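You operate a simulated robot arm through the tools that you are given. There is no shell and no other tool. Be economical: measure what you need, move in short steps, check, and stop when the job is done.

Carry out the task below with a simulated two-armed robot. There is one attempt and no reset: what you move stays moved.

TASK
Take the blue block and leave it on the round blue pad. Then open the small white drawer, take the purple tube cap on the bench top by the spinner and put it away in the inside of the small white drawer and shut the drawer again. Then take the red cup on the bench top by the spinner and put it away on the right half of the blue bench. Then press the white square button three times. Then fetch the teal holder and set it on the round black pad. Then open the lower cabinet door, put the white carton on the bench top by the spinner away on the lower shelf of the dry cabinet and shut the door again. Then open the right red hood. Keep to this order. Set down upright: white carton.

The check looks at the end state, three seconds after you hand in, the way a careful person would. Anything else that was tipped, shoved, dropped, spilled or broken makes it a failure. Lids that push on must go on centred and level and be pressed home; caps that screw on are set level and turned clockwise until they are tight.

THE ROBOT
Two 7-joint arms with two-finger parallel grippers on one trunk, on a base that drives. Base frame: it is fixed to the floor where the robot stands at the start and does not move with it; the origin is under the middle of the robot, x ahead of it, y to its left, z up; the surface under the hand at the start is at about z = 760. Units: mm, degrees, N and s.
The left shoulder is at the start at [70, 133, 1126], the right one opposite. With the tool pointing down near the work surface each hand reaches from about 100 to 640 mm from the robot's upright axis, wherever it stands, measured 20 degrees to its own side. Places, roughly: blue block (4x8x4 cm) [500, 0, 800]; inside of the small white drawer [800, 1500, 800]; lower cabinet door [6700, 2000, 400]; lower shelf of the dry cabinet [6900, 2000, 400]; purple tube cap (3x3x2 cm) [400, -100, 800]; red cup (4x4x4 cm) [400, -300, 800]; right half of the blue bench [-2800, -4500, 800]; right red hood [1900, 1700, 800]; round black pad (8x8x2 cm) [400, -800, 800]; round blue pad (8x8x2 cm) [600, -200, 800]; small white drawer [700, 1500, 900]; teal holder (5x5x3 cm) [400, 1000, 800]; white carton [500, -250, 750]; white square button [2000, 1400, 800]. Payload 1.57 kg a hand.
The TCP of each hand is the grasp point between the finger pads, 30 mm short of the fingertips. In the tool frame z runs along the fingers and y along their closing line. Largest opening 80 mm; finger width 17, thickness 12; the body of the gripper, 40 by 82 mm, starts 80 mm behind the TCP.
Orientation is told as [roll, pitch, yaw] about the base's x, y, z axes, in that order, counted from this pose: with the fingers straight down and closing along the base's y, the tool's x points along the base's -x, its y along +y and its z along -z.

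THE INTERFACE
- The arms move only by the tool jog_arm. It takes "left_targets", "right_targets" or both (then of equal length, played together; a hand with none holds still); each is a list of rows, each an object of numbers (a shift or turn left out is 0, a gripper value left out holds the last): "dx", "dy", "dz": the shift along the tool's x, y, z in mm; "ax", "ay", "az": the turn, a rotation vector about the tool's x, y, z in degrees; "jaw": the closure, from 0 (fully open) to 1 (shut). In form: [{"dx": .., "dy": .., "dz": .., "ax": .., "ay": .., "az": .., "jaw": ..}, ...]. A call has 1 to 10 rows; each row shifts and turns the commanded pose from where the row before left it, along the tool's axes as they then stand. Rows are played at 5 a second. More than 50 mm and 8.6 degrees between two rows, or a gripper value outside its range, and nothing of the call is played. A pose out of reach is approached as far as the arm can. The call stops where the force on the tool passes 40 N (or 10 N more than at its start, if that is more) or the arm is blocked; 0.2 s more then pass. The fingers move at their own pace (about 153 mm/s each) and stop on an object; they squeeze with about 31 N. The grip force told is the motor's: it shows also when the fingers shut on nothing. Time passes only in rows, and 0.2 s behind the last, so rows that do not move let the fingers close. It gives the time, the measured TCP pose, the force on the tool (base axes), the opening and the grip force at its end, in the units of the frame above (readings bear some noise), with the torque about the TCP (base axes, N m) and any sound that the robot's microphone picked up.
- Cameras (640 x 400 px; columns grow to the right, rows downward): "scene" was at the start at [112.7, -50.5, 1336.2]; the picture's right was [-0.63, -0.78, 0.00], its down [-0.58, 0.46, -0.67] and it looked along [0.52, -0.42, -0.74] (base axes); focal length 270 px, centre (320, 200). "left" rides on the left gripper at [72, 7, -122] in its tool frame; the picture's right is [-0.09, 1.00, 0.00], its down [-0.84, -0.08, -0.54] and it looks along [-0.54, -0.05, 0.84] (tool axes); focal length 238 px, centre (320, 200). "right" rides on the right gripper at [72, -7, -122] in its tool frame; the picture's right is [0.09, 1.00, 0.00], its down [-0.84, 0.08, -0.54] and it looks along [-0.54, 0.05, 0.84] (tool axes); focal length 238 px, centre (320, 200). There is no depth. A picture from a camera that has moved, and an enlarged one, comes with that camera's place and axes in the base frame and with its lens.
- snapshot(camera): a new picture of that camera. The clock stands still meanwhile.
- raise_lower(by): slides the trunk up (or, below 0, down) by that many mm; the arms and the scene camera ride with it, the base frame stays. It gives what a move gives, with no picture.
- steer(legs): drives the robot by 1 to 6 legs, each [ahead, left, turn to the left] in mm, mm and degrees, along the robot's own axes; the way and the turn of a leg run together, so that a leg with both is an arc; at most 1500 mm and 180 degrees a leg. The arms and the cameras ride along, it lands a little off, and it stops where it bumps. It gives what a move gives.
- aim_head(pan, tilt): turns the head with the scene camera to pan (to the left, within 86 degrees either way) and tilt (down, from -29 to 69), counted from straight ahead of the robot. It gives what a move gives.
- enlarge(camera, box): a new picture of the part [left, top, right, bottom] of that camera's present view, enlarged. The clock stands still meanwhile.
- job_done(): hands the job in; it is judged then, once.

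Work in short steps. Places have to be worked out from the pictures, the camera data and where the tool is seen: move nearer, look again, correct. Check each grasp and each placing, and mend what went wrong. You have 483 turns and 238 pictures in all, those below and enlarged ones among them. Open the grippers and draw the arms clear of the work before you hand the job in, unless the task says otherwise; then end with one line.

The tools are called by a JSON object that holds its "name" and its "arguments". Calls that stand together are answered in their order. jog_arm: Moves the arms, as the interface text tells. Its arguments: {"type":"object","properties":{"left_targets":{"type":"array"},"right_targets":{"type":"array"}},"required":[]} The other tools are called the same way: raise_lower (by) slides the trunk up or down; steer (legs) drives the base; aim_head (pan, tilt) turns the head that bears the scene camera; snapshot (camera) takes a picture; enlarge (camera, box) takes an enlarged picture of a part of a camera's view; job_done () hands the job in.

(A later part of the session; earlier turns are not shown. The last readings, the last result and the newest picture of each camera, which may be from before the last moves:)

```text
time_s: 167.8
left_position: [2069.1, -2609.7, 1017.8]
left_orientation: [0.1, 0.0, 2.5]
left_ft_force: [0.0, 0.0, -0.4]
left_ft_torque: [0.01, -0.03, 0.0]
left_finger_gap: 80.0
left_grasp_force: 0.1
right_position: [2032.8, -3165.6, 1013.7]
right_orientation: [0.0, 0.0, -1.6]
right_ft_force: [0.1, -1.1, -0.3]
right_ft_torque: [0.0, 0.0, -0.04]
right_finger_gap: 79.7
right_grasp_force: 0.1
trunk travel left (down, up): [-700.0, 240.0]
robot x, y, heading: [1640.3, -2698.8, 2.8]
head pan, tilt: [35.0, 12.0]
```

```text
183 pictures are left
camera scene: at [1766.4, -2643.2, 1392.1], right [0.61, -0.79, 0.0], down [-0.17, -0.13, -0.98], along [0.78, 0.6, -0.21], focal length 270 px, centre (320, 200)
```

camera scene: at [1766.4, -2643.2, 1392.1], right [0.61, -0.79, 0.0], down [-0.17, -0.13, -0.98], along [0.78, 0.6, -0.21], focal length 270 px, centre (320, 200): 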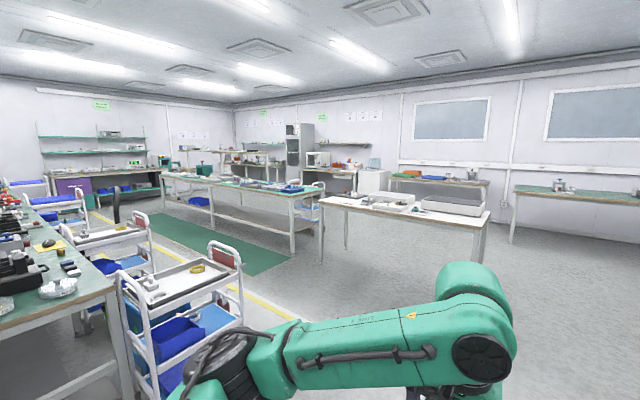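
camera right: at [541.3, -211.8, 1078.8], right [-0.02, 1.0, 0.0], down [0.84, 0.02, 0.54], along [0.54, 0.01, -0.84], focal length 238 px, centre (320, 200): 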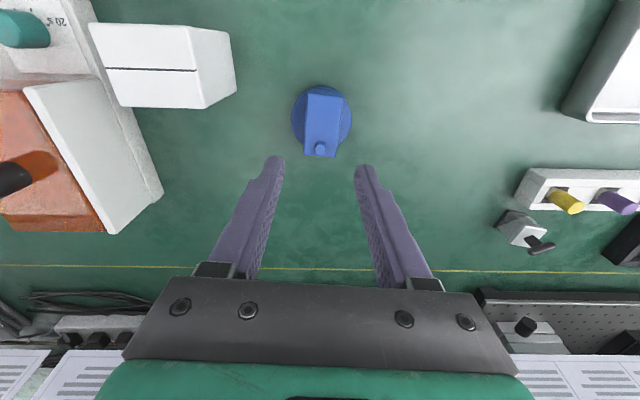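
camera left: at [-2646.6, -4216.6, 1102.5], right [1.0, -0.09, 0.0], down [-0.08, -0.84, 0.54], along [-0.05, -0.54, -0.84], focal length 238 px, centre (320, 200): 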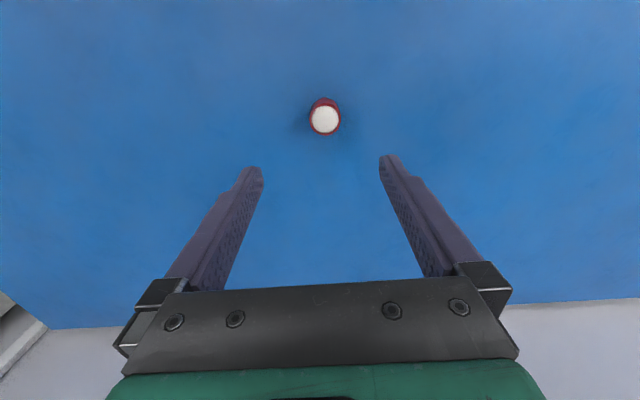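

Carts stand at x≲2800 along the back bench, and the centre tables start at x≈4150. I'll go to x≈3430, turn to face +y and drive up that aisle.

{"name": "steer", "arguments": {"legs": [[1450, 0, -2.6], [330, 0, 0], [0, 0, 90]]}}

{"name": "aim_head", "arguments": {"pan": 0, "tilt": 20}}

{"name": "snapshot", "arguments": {"camera": "scene"}}

```text
time_s: 180.4
left_position: [3366.1, -2241.0, 1017.0]
left_orientation: [0.1, -0.1, 86.0]
left_ft_force: [0.2, -0.3, -0.4]
left_ft_torque: [0.0, 0.0, -0.01]
left_finger_gap: 80.0
left_grasp_force: 0.1
right_position: [3915.2, -2339.0, 1013.3]
right_orientation: [0.0, 0.0, 82.1]
right_ft_force: [-0.1, 0.0, 0.1]
right_ft_torque: [0.0, 0.01, 0.02]
right_finger_gap: 79.8
right_grasp_force: 0.1
trunk travel left (down, up): [-700.0, 240.0]
robot x, y, heading: [3412.4, -2679.3, 86.0]
head pan, tilt: [35.0, 12.0]
```

```text
time_s: 181.4
left_position: [3365.9, -2241.3, 1017.8]
left_orientation: [0.1, -0.1, 86.1]
left_ft_force: [0.0, -0.1, -0.2]
left_ft_torque: [0.01, 0.0, 0.03]
left_finger_gap: 79.7
left_grasp_force: 0.0
right_position: [3914.4, -2338.8, 1013.9]
right_orientation: [0.0, 0.0, 82.0]
right_ft_force: [-0.1, -0.9, 0.2]
right_ft_torque: [0.02, 0.0, -0.01]
right_finger_gap: 80.1
right_grasp_force: 0.0
trunk travel left (down, up): [-700.0, 240.0]
robot x, y, heading: [3408.7, -2675.2, 86.2]
head pan, tilt: [0.0, 20.0]
```

```text
182 pictures are left
camera scene: at [3419.6, -2534.6, 1379.0], right [1.0, -0.07, 0.0], down [-0.02, -0.34, -0.94], along [0.06, 0.94, -0.34], focal length 270 px, centre (320, 200)
```

scene: 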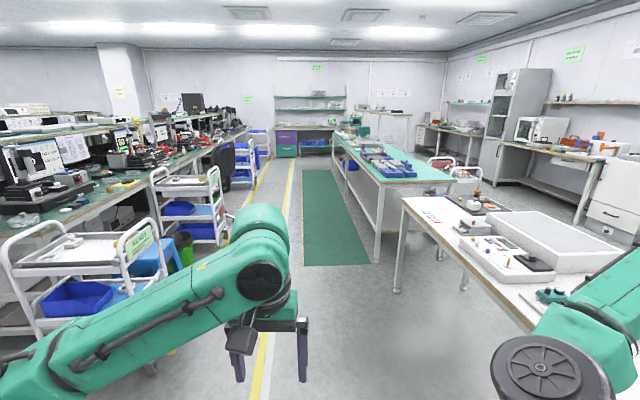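

The aisle is clear ahead. I'll drive up in two steps, checking drift midway.

{"name": "steer", "arguments": {"legs": [[1450, 50, 3.8], [1200, 0, 0]]}}

{"name": "snapshot", "arguments": {"camera": "scene"}}

```text
time_s: 194.3
left_position: [3450.9, 409.4, 1017.7]
left_orientation: [0.2, 0.0, 85.9]
left_ft_force: [-0.4, 0.7, -0.1]
left_ft_torque: [-0.01, -0.01, 0.03]
left_finger_gap: 80.2
left_grasp_force: 0.1
right_position: [3998.3, 308.9, 1014.0]
right_orientation: [0.0, 0.0, 81.8]
right_ft_force: [-0.5, -1.1, 0.1]
right_ft_torque: [-0.02, 0.0, 0.0]
right_finger_gap: 80.0
right_grasp_force: 0.1
trunk travel left (down, up): [-700.0, 240.0]
robot x, y, heading: [3495.1, -25.0, 85.9]
head pan, tilt: [0.0, 20.0]
```

```text
181 pictures are left
camera scene: at [3503.1, 114.8, 1379.1], right [1.0, -0.07, 0.0], down [-0.02, -0.34, -0.94], along [0.07, 0.94, -0.34], focal length 270 px, centre (320, 200)
```

scene: 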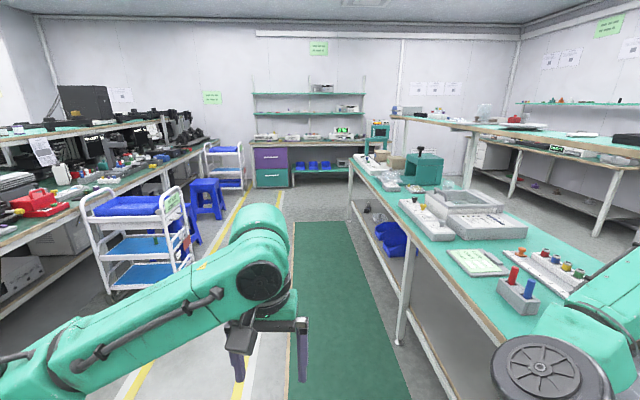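

I'll look to the left at the bench around (2000,1500).

{"name": "aim_head", "arguments": {"pan": 45, "tilt": 20}}

{"name": "snapshot", "arguments": {"camera": "scene"}}

```text
time_s: 195.4
left_position: [3450.8, 408.2, 1018.1]
left_orientation: [0.1, -0.1, 85.9]
left_ft_force: [-0.4, 0.1, 0.5]
left_ft_torque: [0.01, 0.01, 0.02]
left_finger_gap: 80.1
left_grasp_force: 0.1
right_position: [3999.2, 309.0, 1013.0]
right_orientation: [0.0, 0.0, 81.8]
right_ft_force: [-1.0, -0.4, 0.2]
right_ft_torque: [0.01, 0.03, 0.02]
right_finger_gap: 79.7
right_grasp_force: 0.0
trunk travel left (down, up): [-700.0, 240.0]
robot x, y, heading: [3490.2, -25.6, 85.9]
head pan, tilt: [45.0, 20.0]
```

```text
180 pictures are left
camera scene: at [3435.7, 92.5, 1379.0], right [0.76, 0.66, 0.0], down [0.22, -0.26, -0.94], along [-0.62, 0.71, -0.34], focal length 270 px, centre (320, 200)
```

scene: 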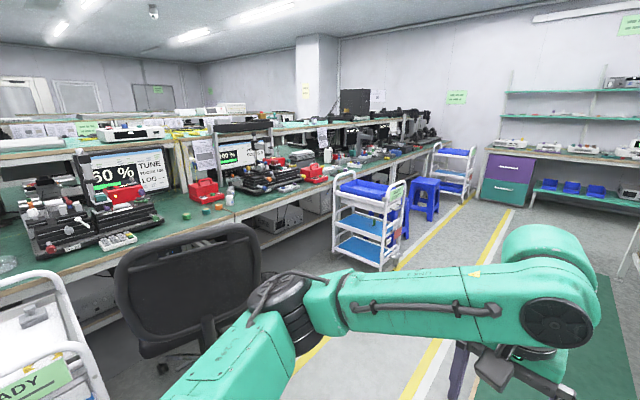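

The right red hood appears near (1904,1756) and the bench front at x≈2230. There's a chair at y<700 and a cart at y>1900. I'll go up to y≈1450 at x≈3200 and then face the bench.

{"name": "steer", "arguments": {"legs": [[750, 200, 4], [740, 100, 0], [0, 0, 90]]}}

{"name": "aim_head", "arguments": {"pan": 0, "tilt": 20}}

{"name": "snapshot", "arguments": {"camera": "scene"}}

```text
time_s: 207.2
left_position: [2786.8, 1436.2, 1017.4]
left_orientation: [0.2, 0.0, 179.5]
left_ft_force: [0.2, 0.0, -0.3]
left_ft_torque: [-0.02, -0.02, 0.02]
left_finger_gap: 80.1
left_grasp_force: 0.1
right_position: [2850.8, 1991.4, 1014.0]
right_orientation: [0.0, 0.1, 175.5]
right_ft_force: [-0.1, 0.1, 0.4]
right_ft_torque: [0.03, 0.0, -0.02]
right_finger_gap: 80.1
right_grasp_force: 0.0
trunk travel left (down, up): [-700.0, 240.0]
robot x, y, heading: [3218.5, 1506.1, 179.6]
head pan, tilt: [45.0, 20.0]
```

```text
time_s: 208.3
left_position: [2786.8, 1436.0, 1017.4]
left_orientation: [0.2, 0.0, 179.6]
left_ft_force: [-0.2, -0.1, -0.3]
left_ft_torque: [0.0, 0.03, -0.01]
left_finger_gap: 80.1
left_grasp_force: 0.1
right_position: [2848.7, 1990.4, 1014.6]
right_orientation: [-0.1, -0.1, 175.5]
right_ft_force: [0.5, 0.2, -0.8]
right_ft_torque: [-0.01, 0.03, -0.02]
right_finger_gap: 80.1
right_grasp_force: 0.0
trunk travel left (down, up): [-700.0, 240.0]
robot x, y, heading: [3221.0, 1508.3, 179.5]
head pan, tilt: [0.0, 20.0]
```

```text
179 pictures are left
camera scene: at [3076.7, 1506.0, 1379.0], right [0.0, 1.0, 0.0], down [0.34, 0.0, -0.94], along [-0.94, 0.0, -0.34], focal length 270 px, centre (320, 200)
```

scene: 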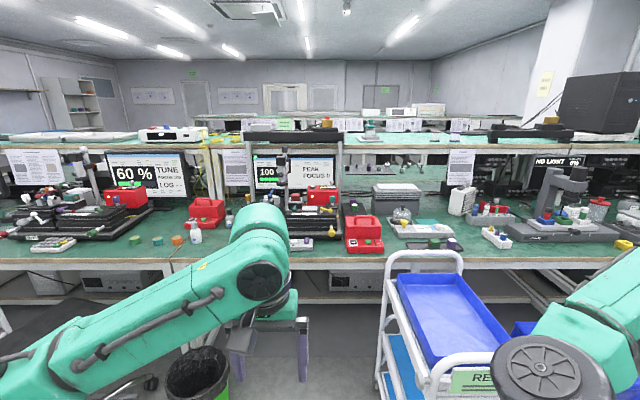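

A cart stands at y≥1630 and a bin near y≈980. I'll zoom on the bench between them to find the hood and the button.

{"name": "enlarge", "arguments": {"camera": "scene", "box": [160, 150, 320, 260]}}

{"name": "enlarge", "arguments": {"camera": "scene", "box": [280, 150, 440, 260]}}

```text
3.64 times, centred on (240, 205) of scene
camera zoom: at [3076.7, 1506.0, 1379.0], right [0.0, 1.0, 0.0], down [0.34, 0.0, -0.94], along [-0.94, 0.0, -0.34], focal length 981 px, centre (611, 182)
```

zoom: 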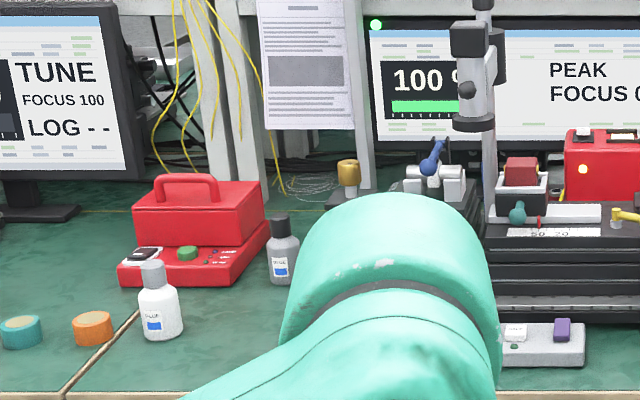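

```text
3.64 times, centred on (360, 205) of scene
camera zoom: at [3076.7, 1506.0, 1379.0], right [0.0, 1.0, 0.0], down [0.34, 0.0, -0.94], along [-0.94, 0.0, -0.34], focal length 981 px, centre (174, 182)
```

zoom: 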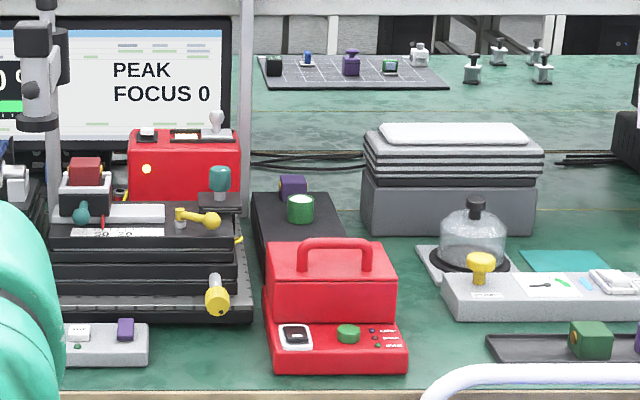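

The control unit with the white button is near (2017,1389), the right red hood near (1951–2048,1700), and the bench front at x≈2120. I'll look down at the floor to judge the clearances.

{"name": "aim_head", "arguments": {"pan": 0, "tilt": 50}}

{"name": "snapshot", "arguments": {"camera": "scene"}}

{"name": "snapshot", "arguments": {"camera": "left"}}

```text
time_s: 209.3
left_position: [2787.3, 1436.0, 1017.8]
left_orientation: [0.1, 0.1, 179.6]
left_ft_force: [-0.2, 0.7, 0.8]
left_ft_torque: [-0.02, 0.0, -0.05]
left_finger_gap: 79.9
left_grasp_force: 0.1
right_position: [2850.3, 1990.3, 1014.1]
right_orientation: [0.0, 0.0, 175.6]
right_ft_force: [-0.4, -0.2, 0.9]
right_ft_torque: [0.0, 0.03, 0.03]
right_finger_gap: 80.0
right_grasp_force: 0.1
trunk travel left (down, up): [-700.0, 240.0]
robot x, y, heading: [3221.2, 1508.8, 179.8]
head pan, tilt: [0.0, 50.0]
```

```text
176 pictures are left
camera scene: at [3092.8, 1506.1, 1333.5], right [0.0, 1.0, 0.0], down [0.77, 0.0, -0.64], along [-0.64, 0.0, -0.77], focal length 270 px, centre (320, 200)
```

scene: 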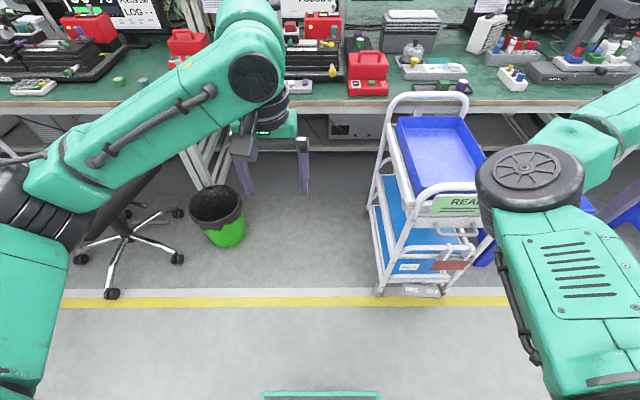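

```text
175 pictures are left
camera left: at [2858.9, 1430.4, 1140.7], right [-0.1, -1.0, 0.0], down [-0.84, 0.08, 0.54], along [-0.54, 0.05, -0.84], focal length 238 px, centre (320, 200)
```

left: 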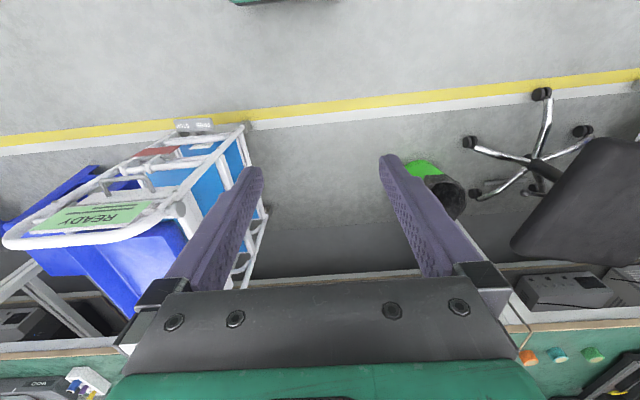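

The gap runs from the bin (y≈1116) to the cart (y≈1750), and my base is about 400 mm wide. I'll drive in centred at y≈1440, x≈2490.

{"name": "steer", "arguments": {"legs": [[400, 68, 0.3], [330, 0, 0]]}}

{"name": "snapshot", "arguments": {"camera": "left"}}

{"name": "snapshot", "arguments": {"camera": "scene"}}

```text
time_s: 213.6
left_position: [2060.8, 1365.2, 1018.4]
left_orientation: [0.0, 0.0, -179.9]
left_ft_force: [-0.2, -0.3, -0.2]
left_ft_torque: [0.0, 0.02, 0.03]
left_finger_gap: 80.0
left_grasp_force: 0.0
right_position: [2119.8, 1920.9, 1015.4]
right_orientation: [0.0, 0.0, 176.2]
right_ft_force: [0.2, 0.6, -0.1]
right_ft_torque: [-0.02, 0.03, -0.01]
right_finger_gap: 80.2
right_grasp_force: 0.1
trunk travel left (down, up): [-700.0, 240.0]
robot x, y, heading: [2494.7, 1441.7, -179.6]
head pan, tilt: [0.0, 50.0]
```

```text
174 pictures are left
camera left: at [2133.0, 1360.3, 1140.9], right [-0.09, -1.0, 0.0], down [-0.84, 0.08, 0.54], along [-0.54, 0.05, -0.84], focal length 238 px, centre (320, 200)
```

left: 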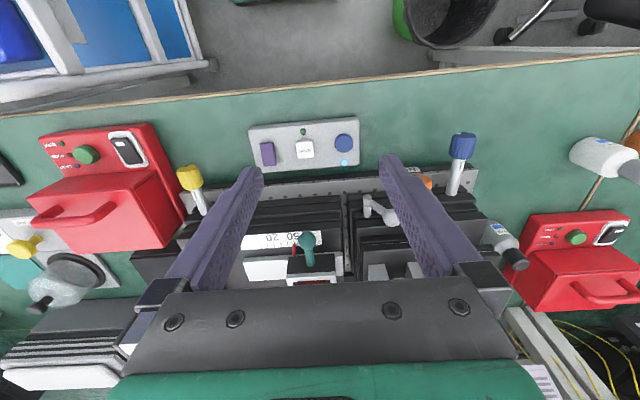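

```text
173 pictures are left
camera scene: at [2366.4, 1438.1, 1333.5], right [0.0, 1.0, 0.0], down [0.77, 0.0, -0.64], along [-0.64, 0.0, -0.77], focal length 270 px, centre (320, 200)
```

scene: 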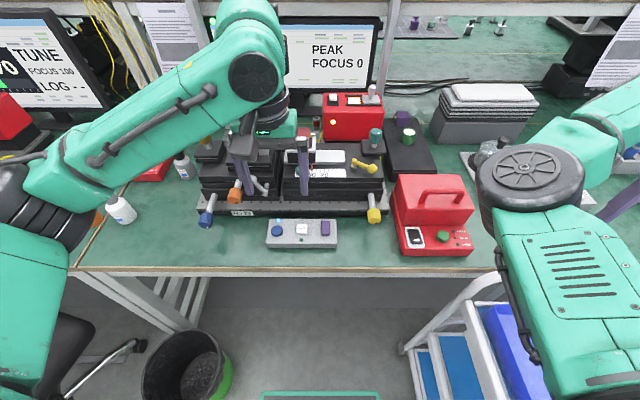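

The three-button unit is right below. I'll zoom to locate the white square button precisely.

{"name": "enlarge", "arguments": {"camera": "left", "box": [230, 100, 380, 190]}}

```text
4.27 times, centred on (305, 145) of left
camera zoom: at [2133.0, 1360.3, 1140.9], right [-0.09, -1.0, 0.0], down [-0.84, 0.08, 0.54], along [-0.54, 0.05, -0.84], focal length 1017 px, centre (384, 435)
```

zoom: 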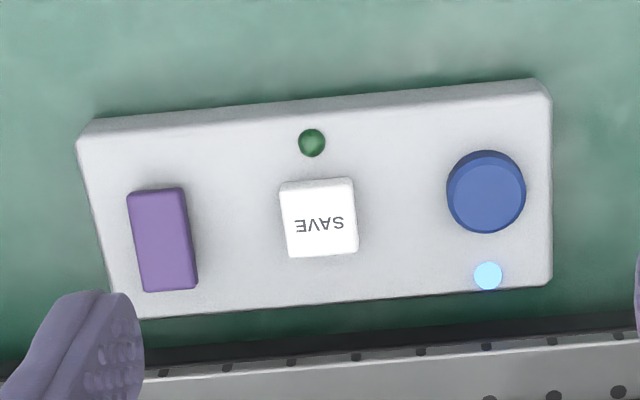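

The SAVE button is at about (2004,1396), top near z≈795. I'll close the fingers and move over it at z≈880, then look.

{"name": "jog_arm", "arguments": {"left_targets": [{"dx": -19, "dy": -10, "jaw": 1}, {"dx": -19, "dy": -10, "dz": 20}, {"dx": -19, "dy": -11, "dz": 35}, {"dz": 40}, {"dz": 40}, {}]}}

{"name": "snapshot", "arguments": {"camera": "left"}}

{"name": "snapshot", "arguments": {"camera": "scene"}}

```text
time_s: 215.0
left_position: [2001.4, 1395.1, 882.0]
left_orientation: [0.2, 0.0, -179.8]
left_ft_force: [0.7, -0.6, 0.7]
left_ft_torque: [0.0, 0.0, 0.04]
left_finger_gap: 0.0
left_grasp_force: 21.4
right_position: [2119.4, 1919.5, 1013.6]
right_orientation: [0.1, 0.0, 176.1]
right_ft_force: [-0.2, 0.7, 0.1]
right_ft_torque: [0.02, 0.01, 0.0]
right_finger_gap: 80.0
right_grasp_force: 0.0
trunk travel left (down, up): [-700.0, 240.0]
robot x, y, heading: [2495.1, 1438.6, -179.7]
head pan, tilt: [0.0, 50.0]
```

```text
171 pictures are left
camera left: at [2074.4, 1390.1, 1004.9], right [-0.09, -1.0, 0.0], down [-0.84, 0.08, 0.54], along [-0.54, 0.05, -0.84], focal length 238 px, centre (320, 200)
```

left: 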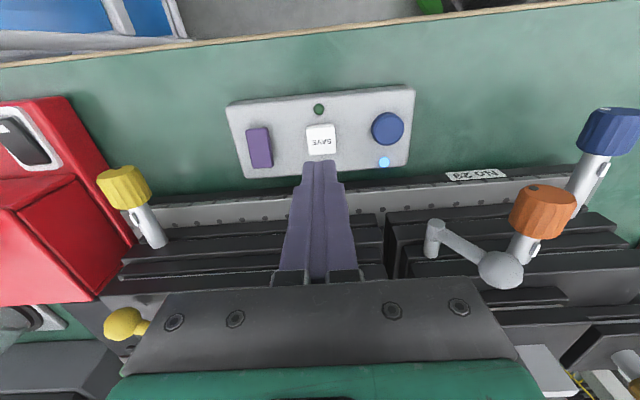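

```text
170 pictures are left
camera scene: at [2365.8, 1438.4, 1333.5], right [0.0, 1.0, 0.0], down [0.77, 0.0, -0.64], along [-0.64, 0.0, -0.77], focal length 270 px, centre (320, 200)
```

scene: 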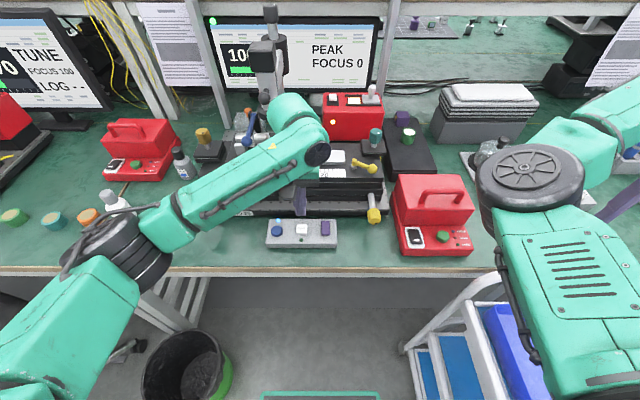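

The button is at (2004,1395.5). I'll nudge 2.5 mm and lower toward it with force checks.

{"name": "jog_arm", "arguments": {"left_targets": [{"dx": 2.5}, {"dz": 20}, {"dz": 15}, {"dz": 6}, {}]}}

{"name": "enlarge", "arguments": {"camera": "left", "box": [220, 60, 420, 190]}}

```text
time_s: 216.2
left_position: [2005.9, 1397.0, 840.0]
left_orientation: [0.1, 0.0, -179.8]
left_ft_force: [0.0, -0.7, 0.0]
left_ft_torque: [0.02, -0.02, 0.0]
left_finger_gap: 0.4
left_grasp_force: 21.1
right_position: [2118.4, 1920.1, 1013.6]
right_orientation: [0.0, 0.0, 176.1]
right_ft_force: [-0.1, -0.3, 0.2]
right_ft_torque: [-0.01, 0.01, -0.03]
right_finger_gap: 80.2
right_grasp_force: 0.0
trunk travel left (down, up): [-700.0, 240.0]
robot x, y, heading: [2491.0, 1439.9, -179.7]
head pan, tilt: [0.0, 50.0]
```

```text
3.08 times, centred on (320, 125) of left
camera zoom: at [2077.0, 1390.6, 963.1], right [-0.09, -1.0, 0.0], down [-0.84, 0.08, 0.54], along [-0.54, 0.05, -0.84], focal length 733 px, centre (320, 431)
```

zoom: 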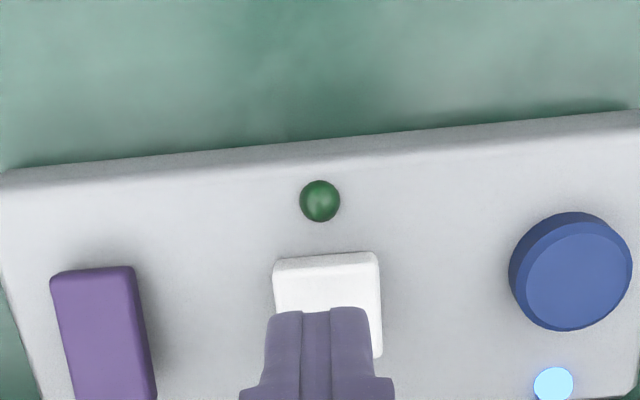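

Slightly off by 2 mm in y. I'll correct and press down gently.

{"name": "jog_arm", "arguments": {"left_targets": [{"dy": 2, "dz": 4}, {"dz": 3}, {"dz": 2}, {"dz": 2}, {}]}}

```text
time_s: 217.4
left_position: [2005.5, 1393.0, 831.3]
left_orientation: [0.0, 0.0, -179.9]
left_ft_force: [-0.1, 1.0, 0.4]
left_ft_torque: [-0.01, -0.02, -0.01]
left_finger_gap: 0.1
left_grasp_force: 21.7
right_position: [2119.2, 1919.9, 1014.3]
right_orientation: [0.0, -0.1, 176.1]
right_ft_force: [0.9, 0.2, 0.5]
right_ft_torque: [0.01, 0.01, 0.01]
right_finger_gap: 80.1
right_grasp_force: 0.0
trunk travel left (down, up): [-700.0, 240.0]
robot x, y, heading: [2490.9, 1440.7, -179.6]
head pan, tilt: [0.0, 50.0]
```

{"name": "jog_arm", "arguments": {"left_targets": [{"dz": 2}, {"dz": 2}, {"dz": 2}, {"dz": 2}, {}]}}

```text
time_s: 218.6
left_position: [2006.9, 1394.3, 823.3]
left_orientation: [0.2, 0.0, -179.9]
left_ft_force: [-0.9, 0.8, 1.4]
left_ft_torque: [0.02, 0.03, 0.0]
left_finger_gap: 0.0
left_grasp_force: 21.3
right_position: [2117.8, 1919.6, 1014.2]
right_orientation: [0.0, -0.1, 176.1]
right_ft_force: [0.9, -0.1, 0.7]
right_ft_torque: [-0.01, -0.01, 0.02]
right_finger_gap: 80.1
right_grasp_force: 0.1
trunk travel left (down, up): [-700.0, 240.0]
robot x, y, heading: [2494.1, 1437.4, -179.8]
head pan, tilt: [0.0, 50.0]
```

No contact yet (tip about z 793). I'll take finer steps.

{"name": "jog_arm", "arguments": {"left_targets": [{"dz": 1}, {"dz": 1}, {"dz": 1}, {}]}}

{"name": "enlarge", "arguments": {"camera": "left", "box": [220, 60, 420, 190]}}

```text
time_s: 219.6
left_position: [2005.5, 1394.8, 818.7]
left_orientation: [0.2, 0.0, -179.9]
left_ft_force: [-0.2, -1.9, 2.9]
left_ft_torque: [-0.02, 0.01, 0.01]
left_finger_gap: 0.0
left_grasp_force: 21.4
right_position: [2119.2, 1919.9, 1015.1]
right_orientation: [-0.1, -0.1, 176.1]
right_ft_force: [-0.1, 0.1, 0.5]
right_ft_torque: [0.0, -0.02, -0.02]
right_finger_gap: 80.0
right_grasp_force: 0.0
trunk travel left (down, up): [-700.0, 240.0]
robot x, y, heading: [2493.1, 1440.5, -179.8]
head pan, tilt: [0.0, 50.0]
heard: click
```

```text
3.08 times, centred on (320, 125) of left
camera zoom: at [2078.2, 1389.0, 942.1], right [-0.09, -1.0, 0.0], down [-0.84, 0.08, 0.54], along [-0.54, 0.05, -0.84], focal length 733 px, centre (320, 431)
```

zoom: 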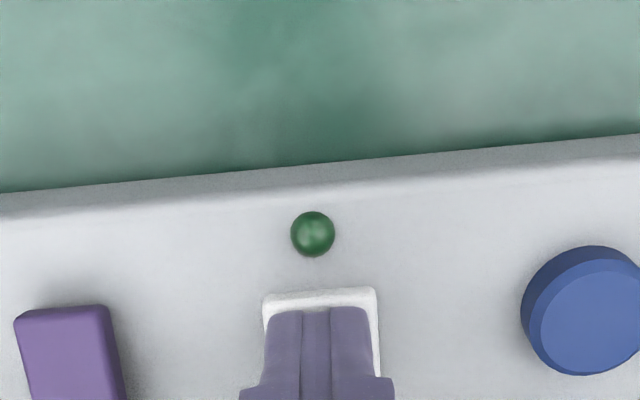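

A click: press one. I'll lift 10 mm, wait, and press again.

{"name": "jog_arm", "arguments": {"left_targets": [{"dz": -5}, {"dz": -5}, {}, {"dz": 5}, {"dz": 3}, {"dz": 2}, {}]}}

```text
time_s: 221.2
left_position: [2006.3, 1393.6, 820.4]
left_orientation: [0.1, 0.0, -180.0]
left_ft_force: [-1.5, -0.2, 2.0]
left_ft_torque: [0.04, 0.04, 0.03]
left_finger_gap: 0.0
left_grasp_force: 21.2
right_position: [2118.3, 1920.5, 1013.8]
right_orientation: [0.1, 0.0, 176.1]
right_ft_force: [-0.4, 0.2, 0.2]
right_ft_torque: [-0.01, 0.04, 0.02]
right_finger_gap: 80.2
right_grasp_force: 0.0
trunk travel left (down, up): [-700.0, 240.0]
robot x, y, heading: [2490.2, 1440.2, -179.4]
head pan, tilt: [0.0, 50.0]
heard: click
```

Second click. I'll lift only, to confirm that releasing makes no click.

{"name": "jog_arm", "arguments": {"left_targets": [{"dz": -5}, {"dz": -5}, {}]}}

{"name": "snapshot", "arguments": {"camera": "scene"}}

```text
time_s: 222.0
left_position: [2006.4, 1393.6, 829.9]
left_orientation: [0.1, 0.0, -179.9]
left_ft_force: [-0.4, 0.8, -0.1]
left_ft_torque: [0.0, 0.0, 0.01]
left_finger_gap: 0.0
left_grasp_force: 21.1
right_position: [2119.9, 1919.5, 1013.4]
right_orientation: [0.0, 0.0, 176.1]
right_ft_force: [-0.7, 0.4, -0.2]
right_ft_torque: [0.01, -0.03, 0.01]
right_finger_gap: 79.7
right_grasp_force: 0.0
trunk travel left (down, up): [-700.0, 240.0]
robot x, y, heading: [2492.5, 1438.1, -179.7]
head pan, tilt: [0.0, 50.0]
```

```text
167 pictures are left
camera scene: at [2365.7, 1438.1, 1333.4], right [0.0, 1.0, 0.0], down [0.77, 0.0, -0.64], along [-0.64, 0.0, -0.77], focal length 270 px, centre (320, 200)
```

scene: 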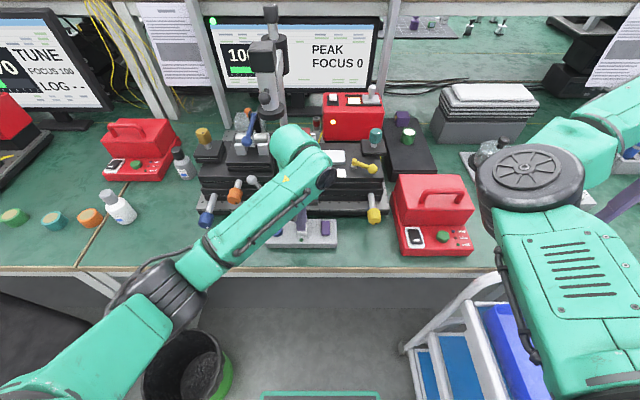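

No click on release, so presses count as clicks. Third press, then lift clear.

{"name": "jog_arm", "arguments": {"left_targets": [{"dz": 5}, {"dz": 3}, {"dz": 2}, {}]}}

```text
time_s: 223.0
left_position: [2005.3, 1395.4, 818.9]
left_orientation: [0.1, 0.1, -180.0]
left_ft_force: [0.1, 2.5, 2.2]
left_ft_torque: [0.03, 0.04, -0.01]
left_finger_gap: 0.0
left_grasp_force: 21.7
right_position: [2120.4, 1920.6, 1014.0]
right_orientation: [0.0, -0.1, 176.1]
right_ft_force: [1.2, 0.3, 0.7]
right_ft_torque: [0.0, 0.02, 0.01]
right_finger_gap: 79.9
right_grasp_force: 0.2
trunk travel left (down, up): [-700.0, 240.0]
robot x, y, heading: [2492.8, 1441.0, -179.9]
head pan, tilt: [0.0, 50.0]
heard: click
```

Third click heard. I'll lift clear and glance at the screens.

{"name": "jog_arm", "arguments": {"left_targets": [{"dz": -20}, {"dz": -40}, {"dz": -40}, {"dz": -40}, {"dz": -40}, {"dx": 30, "jaw": 0}, {"dx": 30}]}}

{"name": "aim_head", "arguments": {"pan": -10, "tilt": 35}}

{"name": "snapshot", "arguments": {"camera": "scene"}}

```text
time_s: 224.6
left_position: [2068.4, 1392.1, 997.8]
left_orientation: [0.1, 0.1, -179.9]
left_ft_force: [0.4, 0.0, 0.0]
left_ft_torque: [0.0, 0.01, 0.04]
left_finger_gap: 79.9
left_grasp_force: 0.1
right_position: [2119.5, 1920.7, 1014.5]
right_orientation: [-0.1, -0.1, 176.1]
right_ft_force: [-1.2, 0.4, -1.1]
right_ft_torque: [0.03, 0.01, 0.02]
right_finger_gap: 80.0
right_grasp_force: 0.1
trunk travel left (down, up): [-700.0, 240.0]
robot x, y, heading: [2492.1, 1439.5, -179.7]
head pan, tilt: [0.0, 50.0]
```

```text
time_s: 225.3
left_position: [2067.6, 1393.8, 997.5]
left_orientation: [0.2, 0.0, -179.9]
left_ft_force: [-0.1, -0.1, 0.6]
left_ft_torque: [-0.02, 0.0, 0.02]
left_finger_gap: 79.8
left_grasp_force: 0.1
right_position: [2119.1, 1920.3, 1013.8]
right_orientation: [0.0, 0.0, 176.1]
right_ft_force: [-0.1, 0.3, 0.1]
right_ft_torque: [-0.01, -0.02, -0.01]
right_finger_gap: 80.1
right_grasp_force: 0.0
trunk travel left (down, up): [-700.0, 240.0]
robot x, y, heading: [2489.6, 1439.3, -179.8]
head pan, tilt: [-10.0, 35.0]
```

```text
166 pictures are left
camera scene: at [2355.7, 1453.4, 1355.1], right [0.17, 0.99, 0.0], down [0.57, -0.1, -0.82], along [-0.81, 0.14, -0.57], focal length 270 px, centre (320, 200)
```

scene: 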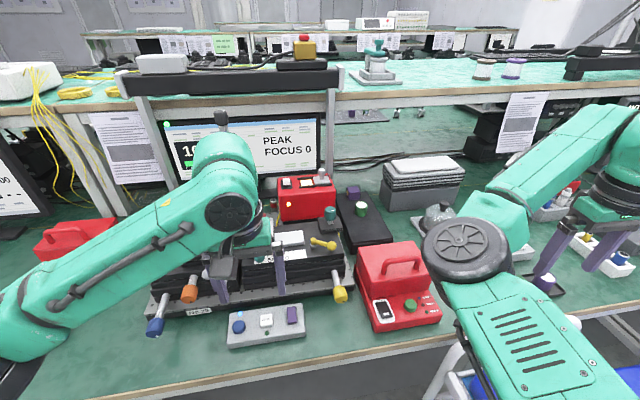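

While I'm here, a close look at the hood helps plan its opening later.

{"name": "enlarge", "arguments": {"camera": "scene", "box": [340, 220, 460, 340]}}

```text
3.33 times, centred on (400, 280) of scene
camera zoom: at [2355.7, 1453.4, 1355.1], right [0.17, 0.99, 0.0], down [0.57, -0.1, -0.82], along [-0.81, 0.14, -0.57], focal length 899 px, centre (53, -67)
```

zoom: 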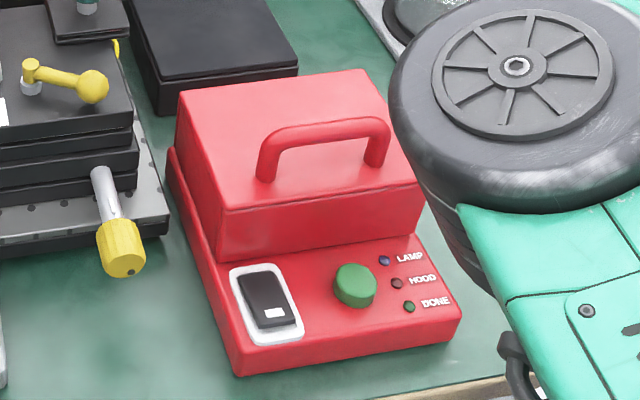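

Now the teal holder on the front bench. I'll retrace my route: back out, face -y and drive down the aisle.

{"name": "steer", "arguments": {"legs": [[-720, 0, 0], [0, 0, 90], [1450, 200, 0], [1250, 0, 0]]}}

{"name": "aim_head", "arguments": {"pan": 0, "tilt": 20}}

{"name": "snapshot", "arguments": {"camera": "scene"}}

```text
time_s: 245.8
left_position: [3358.6, -1673.2, 997.5]
left_orientation: [0.0, 0.0, -93.0]
left_ft_force: [0.1, 0.2, 0.7]
left_ft_torque: [0.0, -0.01, 0.0]
left_finger_gap: 79.8
left_grasp_force: 0.1
right_position: [2835.2, -1593.2, 1013.7]
right_orientation: [0.0, -0.1, -97.0]
right_ft_force: [-0.3, -1.1, 0.3]
right_ft_torque: [0.05, -0.01, 0.0]
right_finger_gap: 80.1
right_grasp_force: 0.1
trunk travel left (down, up): [-700.0, 240.0]
robot x, y, heading: [3338.1, -1250.4, -92.9]
head pan, tilt: [-10.0, 35.0]
```

```text
time_s: 246.5
left_position: [3358.0, -1673.1, 997.4]
left_orientation: [0.0, -0.1, -93.0]
left_ft_force: [0.1, -0.5, 0.4]
left_ft_torque: [-0.03, 0.01, 0.02]
left_finger_gap: 79.8
left_grasp_force: 0.0
right_position: [2834.8, -1593.1, 1013.8]
right_orientation: [0.0, 0.1, -97.1]
right_ft_force: [-0.2, 0.3, -1.1]
right_ft_torque: [0.01, 0.0, 0.02]
right_finger_gap: 80.1
right_grasp_force: 0.1
trunk travel left (down, up): [-700.0, 240.0]
robot x, y, heading: [3332.8, -1246.8, -93.0]
head pan, tilt: [0.0, 20.0]
```

```text
164 pictures are left
camera scene: at [3329.3, -1391.1, 1378.9], right [-1.0, 0.05, 0.0], down [0.02, 0.34, -0.94], along [-0.05, -0.94, -0.34], focal length 270 px, centre (320, 200)
```

scene: 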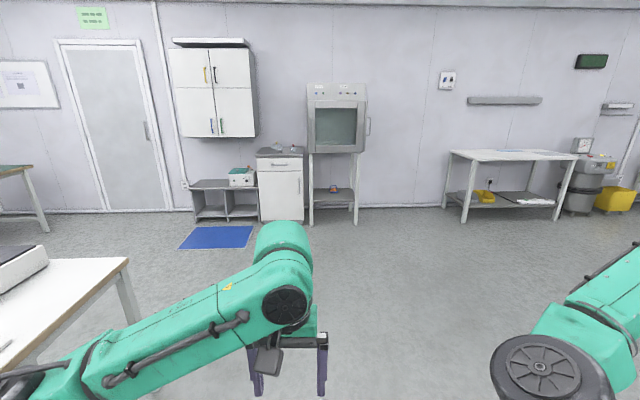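

Clear ahead. I'll go to y≈-2700, turn to heading 0 and back along the corridor to x≈-580.

{"name": "steer", "arguments": {"legs": [[1420, 0, 0], [0, 0, 93], [-1400, 0, 0], [-1400, 0, 0]]}}

```text
time_s: 270.6
left_position: [862.5, -2595.1, 997.3]
left_orientation: [0.1, 0.0, 0.9]
left_ft_force: [0.2, -0.7, 0.0]
left_ft_torque: [-0.01, -0.01, -0.01]
left_finger_gap: 80.0
left_grasp_force: 0.1
right_position: [820.1, -3122.2, 1013.3]
right_orientation: [0.0, 0.0, -2.9]
right_ft_force: [0.3, 0.0, 1.0]
right_ft_torque: [-0.01, 0.02, 0.0]
right_finger_gap: 80.1
right_grasp_force: 0.2
trunk travel left (down, up): [-700.0, 240.0]
robot x, y, heading: [440.1, -2646.5, 1.0]
head pan, tilt: [0.0, 20.0]
```

On track. I'll back to x≈-580 and start sliding left, then check with a picture.

{"name": "steer", "arguments": {"legs": [[-1020, 0, -1], [0, 900, 0]]}}

{"name": "aim_head", "arguments": {"pan": 45, "tilt": 30}}

{"name": "snapshot", "arguments": {"camera": "scene"}}

```text
time_s: 280.4
left_position: [-168.8, -1695.9, 999.1]
left_orientation: [0.2, 0.0, 0.0]
left_ft_force: [0.2, -0.5, 0.6]
left_ft_torque: [-0.02, 0.0, 0.01]
left_finger_gap: 80.4
left_grasp_force: 0.1
right_position: [-222.6, -2223.1, 1014.6]
right_orientation: [0.0, 0.1, -4.2]
right_ft_force: [0.5, -0.2, 0.1]
right_ft_torque: [0.02, 0.01, -0.03]
right_finger_gap: 80.0
right_grasp_force: 0.1
trunk travel left (down, up): [-700.0, 240.0]
robot x, y, heading: [-597.1, -1743.8, -0.1]
head pan, tilt: [0.0, 20.0]
```

```text
time_s: 281.5
left_position: [-170.1, -1695.8, 997.3]
left_orientation: [0.1, 0.0, 0.0]
left_ft_force: [-0.7, 0.7, -0.7]
left_ft_torque: [-0.07, -0.04, -0.02]
left_finger_gap: 79.9
left_grasp_force: 0.0
right_position: [-222.8, -2222.5, 1013.8]
right_orientation: [0.0, 0.0, -4.0]
right_ft_force: [0.2, 0.6, -1.1]
right_ft_torque: [-0.03, -0.01, -0.04]
right_finger_gap: 79.7
right_grasp_force: 0.1
trunk travel left (down, up): [-700.0, 240.0]
robot x, y, heading: [-591.8, -1740.5, 0.2]
head pan, tilt: [45.0, 30.0]
```

```text
163 pictures are left
camera scene: at [-478.8, -1678.7, 1363.0], right [0.71, -0.71, 0.0], down [-0.35, -0.35, -0.87], along [0.61, 0.61, -0.5], focal length 270 px, centre (320, 200)
```

scene: 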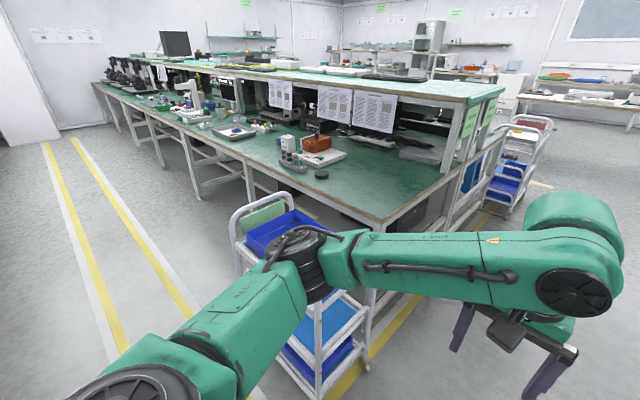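

The cart is well ahead of me, so the slide is clear. I'll continue left to y≈850.

{"name": "steer", "arguments": {"legs": [[0, 1300, 0], [0, 1290, 0]]}}

```text
time_s: 294.2
left_position: [-129.6, 915.7, 997.2]
left_orientation: [0.2, 0.1, -1.5]
left_ft_force: [-0.7, 0.8, 0.3]
left_ft_torque: [-0.05, -0.01, -0.01]
left_finger_gap: 80.1
left_grasp_force: 0.0
right_position: [-193.9, 391.4, 1014.6]
right_orientation: [-0.1, 0.0, -5.4]
right_ft_force: [-0.2, -0.2, 0.3]
right_ft_torque: [0.02, -0.01, -0.04]
right_finger_gap: 80.0
right_grasp_force: 0.0
trunk travel left (down, up): [-700.0, 240.0]
robot x, y, heading: [-553.7, 880.7, -1.3]
head pan, tilt: [45.0, 30.0]
```

Next I'll drive forward to the bench; the teal holder should be near (386,975).

{"name": "steer", "arguments": {"legs": [[540, -20, 1.3]]}}

{"name": "snapshot", "arguments": {"camera": "left"}}

```text
time_s: 297.4
left_position: [413.0, 887.8, 997.5]
left_orientation: [0.1, 0.1, -1.1]
left_ft_force: [0.3, 0.2, 0.8]
left_ft_torque: [0.0, -0.04, 0.01]
left_finger_gap: 80.0
left_grasp_force: 0.0
right_position: [351.1, 362.9, 1014.9]
right_orientation: [-0.1, -0.1, -5.0]
right_ft_force: [-0.1, -0.5, -0.9]
right_ft_torque: [-0.01, 0.01, -0.02]
right_finger_gap: 80.3
right_grasp_force: 0.1
trunk travel left (down, up): [-700.0, 240.0]
robot x, y, heading: [-11.6, 847.5, -1.1]
head pan, tilt: [45.0, 30.0]
```

```text
162 pictures are left
camera left: at [340.7, 897.7, 1120.8], right [0.11, 0.99, 0.0], down [0.83, -0.09, 0.54], along [0.54, -0.06, -0.84], focal length 238 px, centre (320, 200)
```

left: 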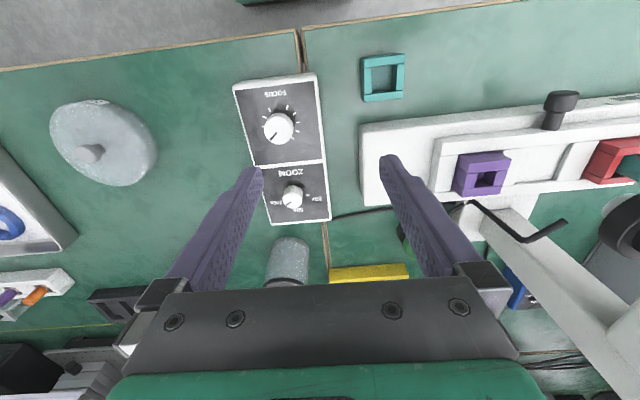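

The teal holder is at (383,972). I'll move above it and look closer.

{"name": "jog_arm", "arguments": {"left_targets": [{"dx": 7, "dy": 28, "dz": 20}, {"dx": 7, "dy": 28, "dz": 25}, {"dx": 7, "dy": 28, "dz": 25}, {"dz": 30}, {}]}}

{"name": "snapshot", "arguments": {"camera": "left"}}

```text
time_s: 298.6
left_position: [392.6, 972.9, 898.3]
left_orientation: [0.2, -0.1, -1.0]
left_ft_force: [0.0, 0.2, 0.1]
left_ft_torque: [0.01, -0.02, -0.02]
left_finger_gap: 80.0
left_grasp_force: 0.0
right_position: [350.9, 364.1, 1014.6]
right_orientation: [-0.1, 0.0, -5.1]
right_ft_force: [-0.1, -0.5, 0.4]
right_ft_torque: [0.0, 0.01, -0.01]
right_finger_gap: 79.9
right_grasp_force: 0.0
trunk travel left (down, up): [-700.0, 240.0]
robot x, y, heading: [-13.3, 852.1, -1.0]
head pan, tilt: [45.0, 30.0]
```

```text
161 pictures are left
camera left: at [320.4, 981.7, 1021.5], right [0.11, 0.99, 0.0], down [0.84, -0.09, 0.54], along [0.54, -0.06, -0.84], focal length 238 px, centre (320, 200)
```

left: 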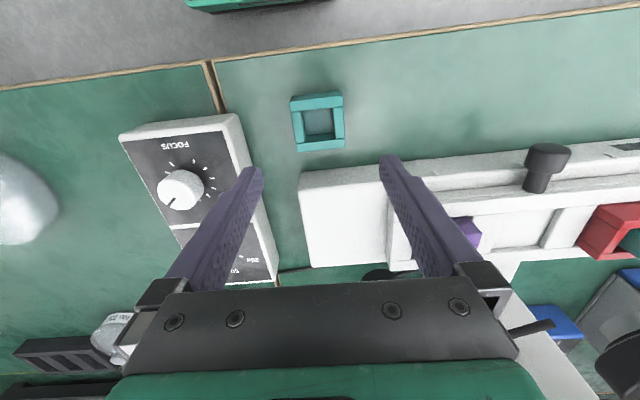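

The holder is centred at (382,973.5) and aligned with my fingers. A box edge lies at y≈905, so I'll open to 64 mm and descend.

{"name": "jog_arm", "arguments": {"left_targets": [{"dx": 10.5, "dy": 0.5, "jaw": 0.2}, {"dz": 35}, {"dz": 35}, {"dz": 25}, {"dz": 9}, {"jaw": 1}, {"jaw": 1}, {"jaw": 1}]}}

{"name": "snapshot", "arguments": {"camera": "left"}}

```text
time_s: 300.4
left_position: [385.0, 972.9, 794.4]
left_orientation: [0.1, -0.1, -0.9]
left_ft_force: [0.0, 0.9, 1.3]
left_ft_torque: [0.04, -0.07, 0.05]
left_finger_gap: 49.4
left_grasp_force: 30.5
right_position: [351.9, 362.6, 1014.6]
right_orientation: [0.0, -0.1, -5.2]
right_ft_force: [1.0, -0.1, -0.9]
right_ft_torque: [-0.04, -0.01, 0.01]
right_finger_gap: 79.9
right_grasp_force: 0.0
trunk travel left (down, up): [-700.0, 240.0]
robot x, y, heading: [-8.7, 851.9, -0.8]
head pan, tilt: [45.0, 30.0]
```

```text
160 pictures are left
camera left: at [312.2, 982.2, 917.1], right [0.11, 0.99, 0.0], down [0.83, -0.09, 0.54], along [0.54, -0.06, -0.84], focal length 238 px, centre (320, 200)
```

left: 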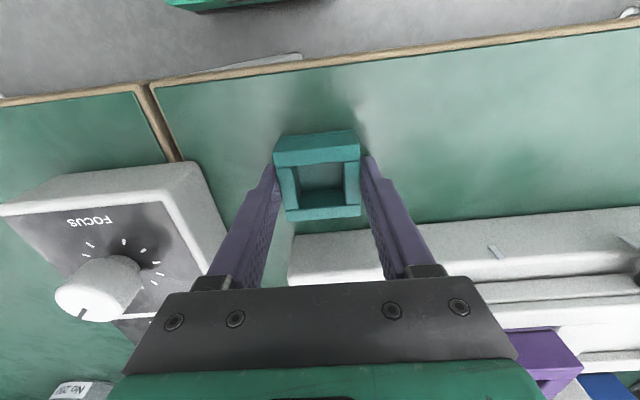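

Holder secured at 49.4 mm. I'll lift it, drive right toward the black pad, and look at the cart before closing in.

{"name": "jog_arm", "arguments": {"left_targets": [{"dz": -40}, {"dz": -40}, {"dz": -40}, {"dz": -40, "dx": -10}, {"dz": -40, "dx": -10}]}}

{"name": "steer", "arguments": {"legs": [[0, -1150, 1]]}}

{"name": "aim_head", "arguments": {"pan": -65, "tilt": 40}}

{"name": "snapshot", "arguments": {"camera": "scene"}}

```text
time_s: 301.6
left_position: [406.3, 971.4, 995.0]
left_orientation: [0.0, 0.0, -1.0]
left_ft_force: [-1.1, -0.9, -1.2]
left_ft_torque: [0.02, -0.02, 0.01]
left_finger_gap: 49.5
left_grasp_force: 31.2
right_position: [351.3, 363.0, 1013.0]
right_orientation: [0.0, 0.0, -5.1]
right_ft_force: [-0.1, -0.3, -0.3]
right_ft_torque: [0.0, 0.01, -0.02]
right_finger_gap: 79.9
right_grasp_force: 0.0
trunk travel left (down, up): [-700.0, 240.0]
robot x, y, heading: [-13.2, 848.6, -1.0]
head pan, tilt: [45.0, 30.0]
```

```text
time_s: 307.3
left_position: [400.3, -142.6, 995.0]
left_orientation: [0.2, -0.1, 0.3]
left_ft_force: [-0.3, -0.9, -1.2]
left_ft_torque: [0.03, 0.02, 0.01]
left_finger_gap: 49.3
left_grasp_force: 30.9
right_position: [359.6, -751.1, 1014.0]
right_orientation: [0.0, 0.1, -3.8]
right_ft_force: [0.3, -0.1, 1.1]
right_ft_torque: [0.0, -0.01, -0.02]
right_finger_gap: 80.1
right_grasp_force: 0.0
trunk travel left (down, up): [-700.0, 240.0]
robot x, y, heading: [-13.3, -272.7, 0.7]
head pan, tilt: [45.0, 30.0]
```

```text
time_s: 309.2
left_position: [400.0, -142.8, 995.2]
left_orientation: [0.1, -0.1, 0.3]
left_ft_force: [0.1, -0.7, -1.1]
left_ft_torque: [-0.03, 0.0, 0.03]
left_finger_gap: 49.1
left_grasp_force: 30.7
right_position: [358.9, -751.5, 1014.9]
right_orientation: [0.1, 0.0, -3.7]
right_ft_force: [-0.2, -0.5, -0.5]
right_ft_torque: [-0.02, 0.0, 0.01]
right_finger_gap: 80.2
right_grasp_force: 0.0
trunk travel left (down, up): [-700.0, 240.0]
robot x, y, heading: [-13.4, -274.1, 0.4]
head pan, tilt: [-65.0, 40.0]
```

```text
159 pictures are left
camera scene: at [72.4, -350.4, 1347.6], right [-0.9, -0.43, 0.0], down [-0.28, 0.58, -0.77], along [0.33, -0.69, -0.64], focal length 270 px, centre (320, 200)
```

scene: 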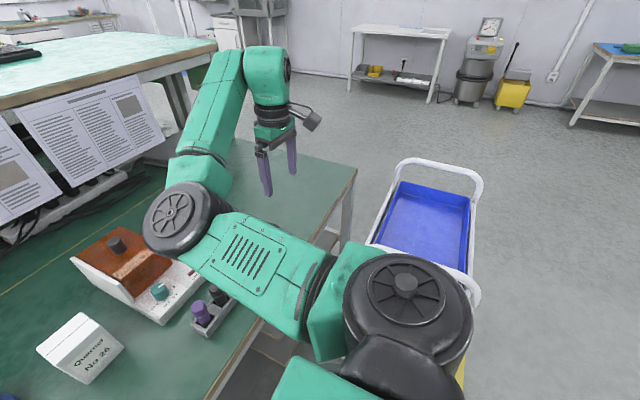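

The cart top is around z≈800 and starts near y≈-740. Rather than squeeze past it, I'll stop at y≈-420 and turn 45° right so the pad (433,-762) lies ahead of the left hand.

{"name": "steer", "arguments": {"legs": [[-10, -140, 0], [0, 0, -45]]}}

{"name": "snapshot", "arguments": {"camera": "left"}}

{"name": "aim_head", "arguments": {"pan": 10, "tilt": 45}}

{"name": "snapshot", "arguments": {"camera": "scene"}}

```text
time_s: 312.6
left_position: [361.6, -616.5, 995.8]
left_orientation: [0.1, 0.1, -45.1]
left_ft_force: [-0.3, 0.2, -0.5]
left_ft_torque: [0.01, -0.01, -0.03]
left_finger_gap: 49.2
left_grasp_force: 31.0
right_position: [-101.4, -1014.2, 1014.5]
right_orientation: [0.0, 0.0, -49.2]
right_ft_force: [-1.4, 0.8, -0.4]
right_ft_torque: [0.05, 0.0, -0.02]
right_finger_gap: 80.0
right_grasp_force: 0.1
trunk travel left (down, up): [-700.0, 240.0]
robot x, y, heading: [-27.1, -411.3, -44.9]
head pan, tilt: [-65.0, 40.0]
```

```text
158 pictures are left
camera left: at [314.6, -559.5, 1117.9], right [0.77, 0.64, 0.0], down [0.54, -0.65, 0.54], along [0.35, -0.42, -0.84], focal length 238 px, centre (320, 200)
```

left: 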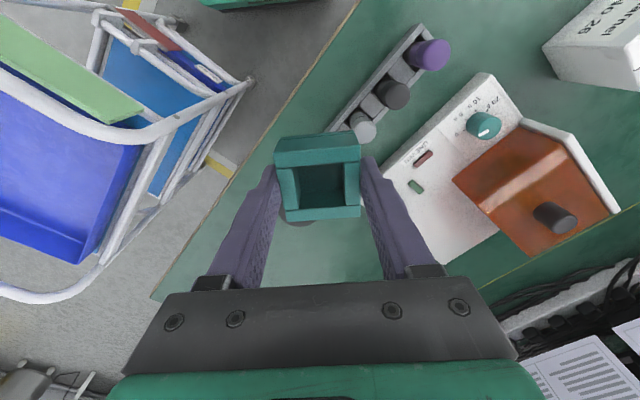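

```text
time_s: 314.1
left_position: [360.2, -616.7, 995.3]
left_orientation: [0.2, 0.0, -45.1]
left_ft_force: [-0.5, 0.0, -1.4]
left_ft_torque: [0.02, 0.02, 0.0]
left_finger_gap: 49.4
left_grasp_force: 30.6
right_position: [-102.2, -1014.3, 1014.4]
right_orientation: [0.0, 0.0, -49.2]
right_ft_force: [-0.7, 0.0, 0.7]
right_ft_torque: [0.01, 0.02, -0.01]
right_finger_gap: 80.0
right_grasp_force: 0.1
trunk travel left (down, up): [-700.0, 240.0]
robot x, y, heading: [-20.8, -412.3, -44.7]
head pan, tilt: [10.0, 45.0]
```

```text
157 pictures are left
camera scene: at [79.2, -494.4, 1340.3], right [-0.57, -0.82, 0.0], down [-0.58, 0.41, -0.71], along [0.58, -0.41, -0.71], focal length 270 px, centre (320, 200)
```

scene: 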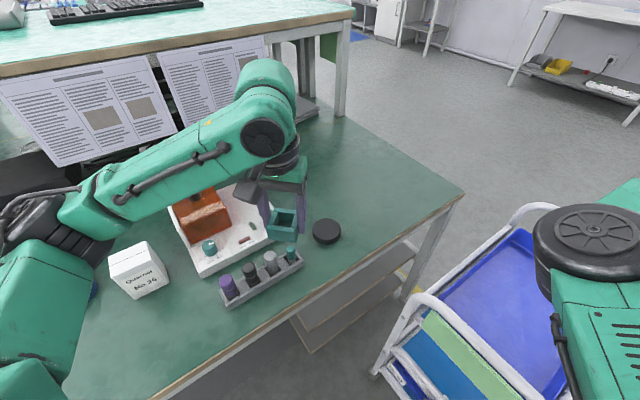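

The pad is at about (435,-768). I'll move the holder over it at height.

{"name": "jog_arm", "arguments": {"left_targets": [{"dx": -32, "dy": -11}, {"dx": -32, "dy": -11}, {"dx": -32, "dy": -11}, {"dx": -32, "dy": -11, "dz": 20}, {"dx": -31, "dy": -10, "dz": 30}, {}]}}

{"name": "snapshot", "arguments": {"camera": "left"}}

```text
time_s: 315.5
left_position: [435.3, -767.0, 945.6]
left_orientation: [0.1, -0.1, -45.3]
left_ft_force: [-0.5, 0.7, -0.1]
left_ft_torque: [0.0, 0.02, 0.0]
left_finger_gap: 49.4
left_grasp_force: 31.0
right_position: [-102.5, -1013.1, 1014.6]
right_orientation: [-0.1, 0.0, -49.1]
right_ft_force: [0.0, 0.2, -0.3]
right_ft_torque: [0.02, -0.01, -0.02]
right_finger_gap: 80.0
right_grasp_force: 0.0
trunk travel left (down, up): [-700.0, 240.0]
robot x, y, heading: [-24.4, -413.2, -45.0]
head pan, tilt: [10.0, 45.0]
```

```text
156 pictures are left
camera left: at [388.2, -710.0, 1067.6], right [0.77, 0.64, 0.0], down [0.53, -0.65, 0.54], along [0.35, -0.42, -0.84], focal length 238 px, centre (320, 200)
```

left: 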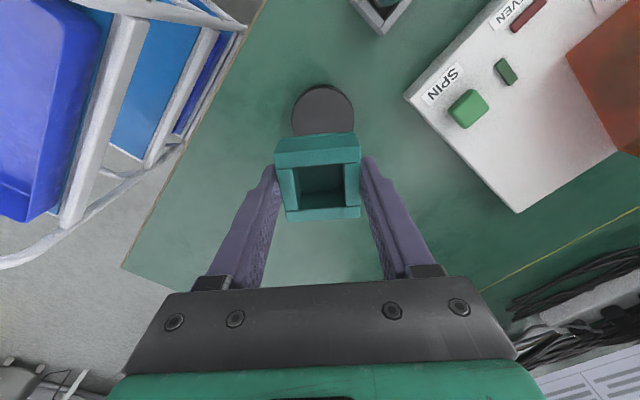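

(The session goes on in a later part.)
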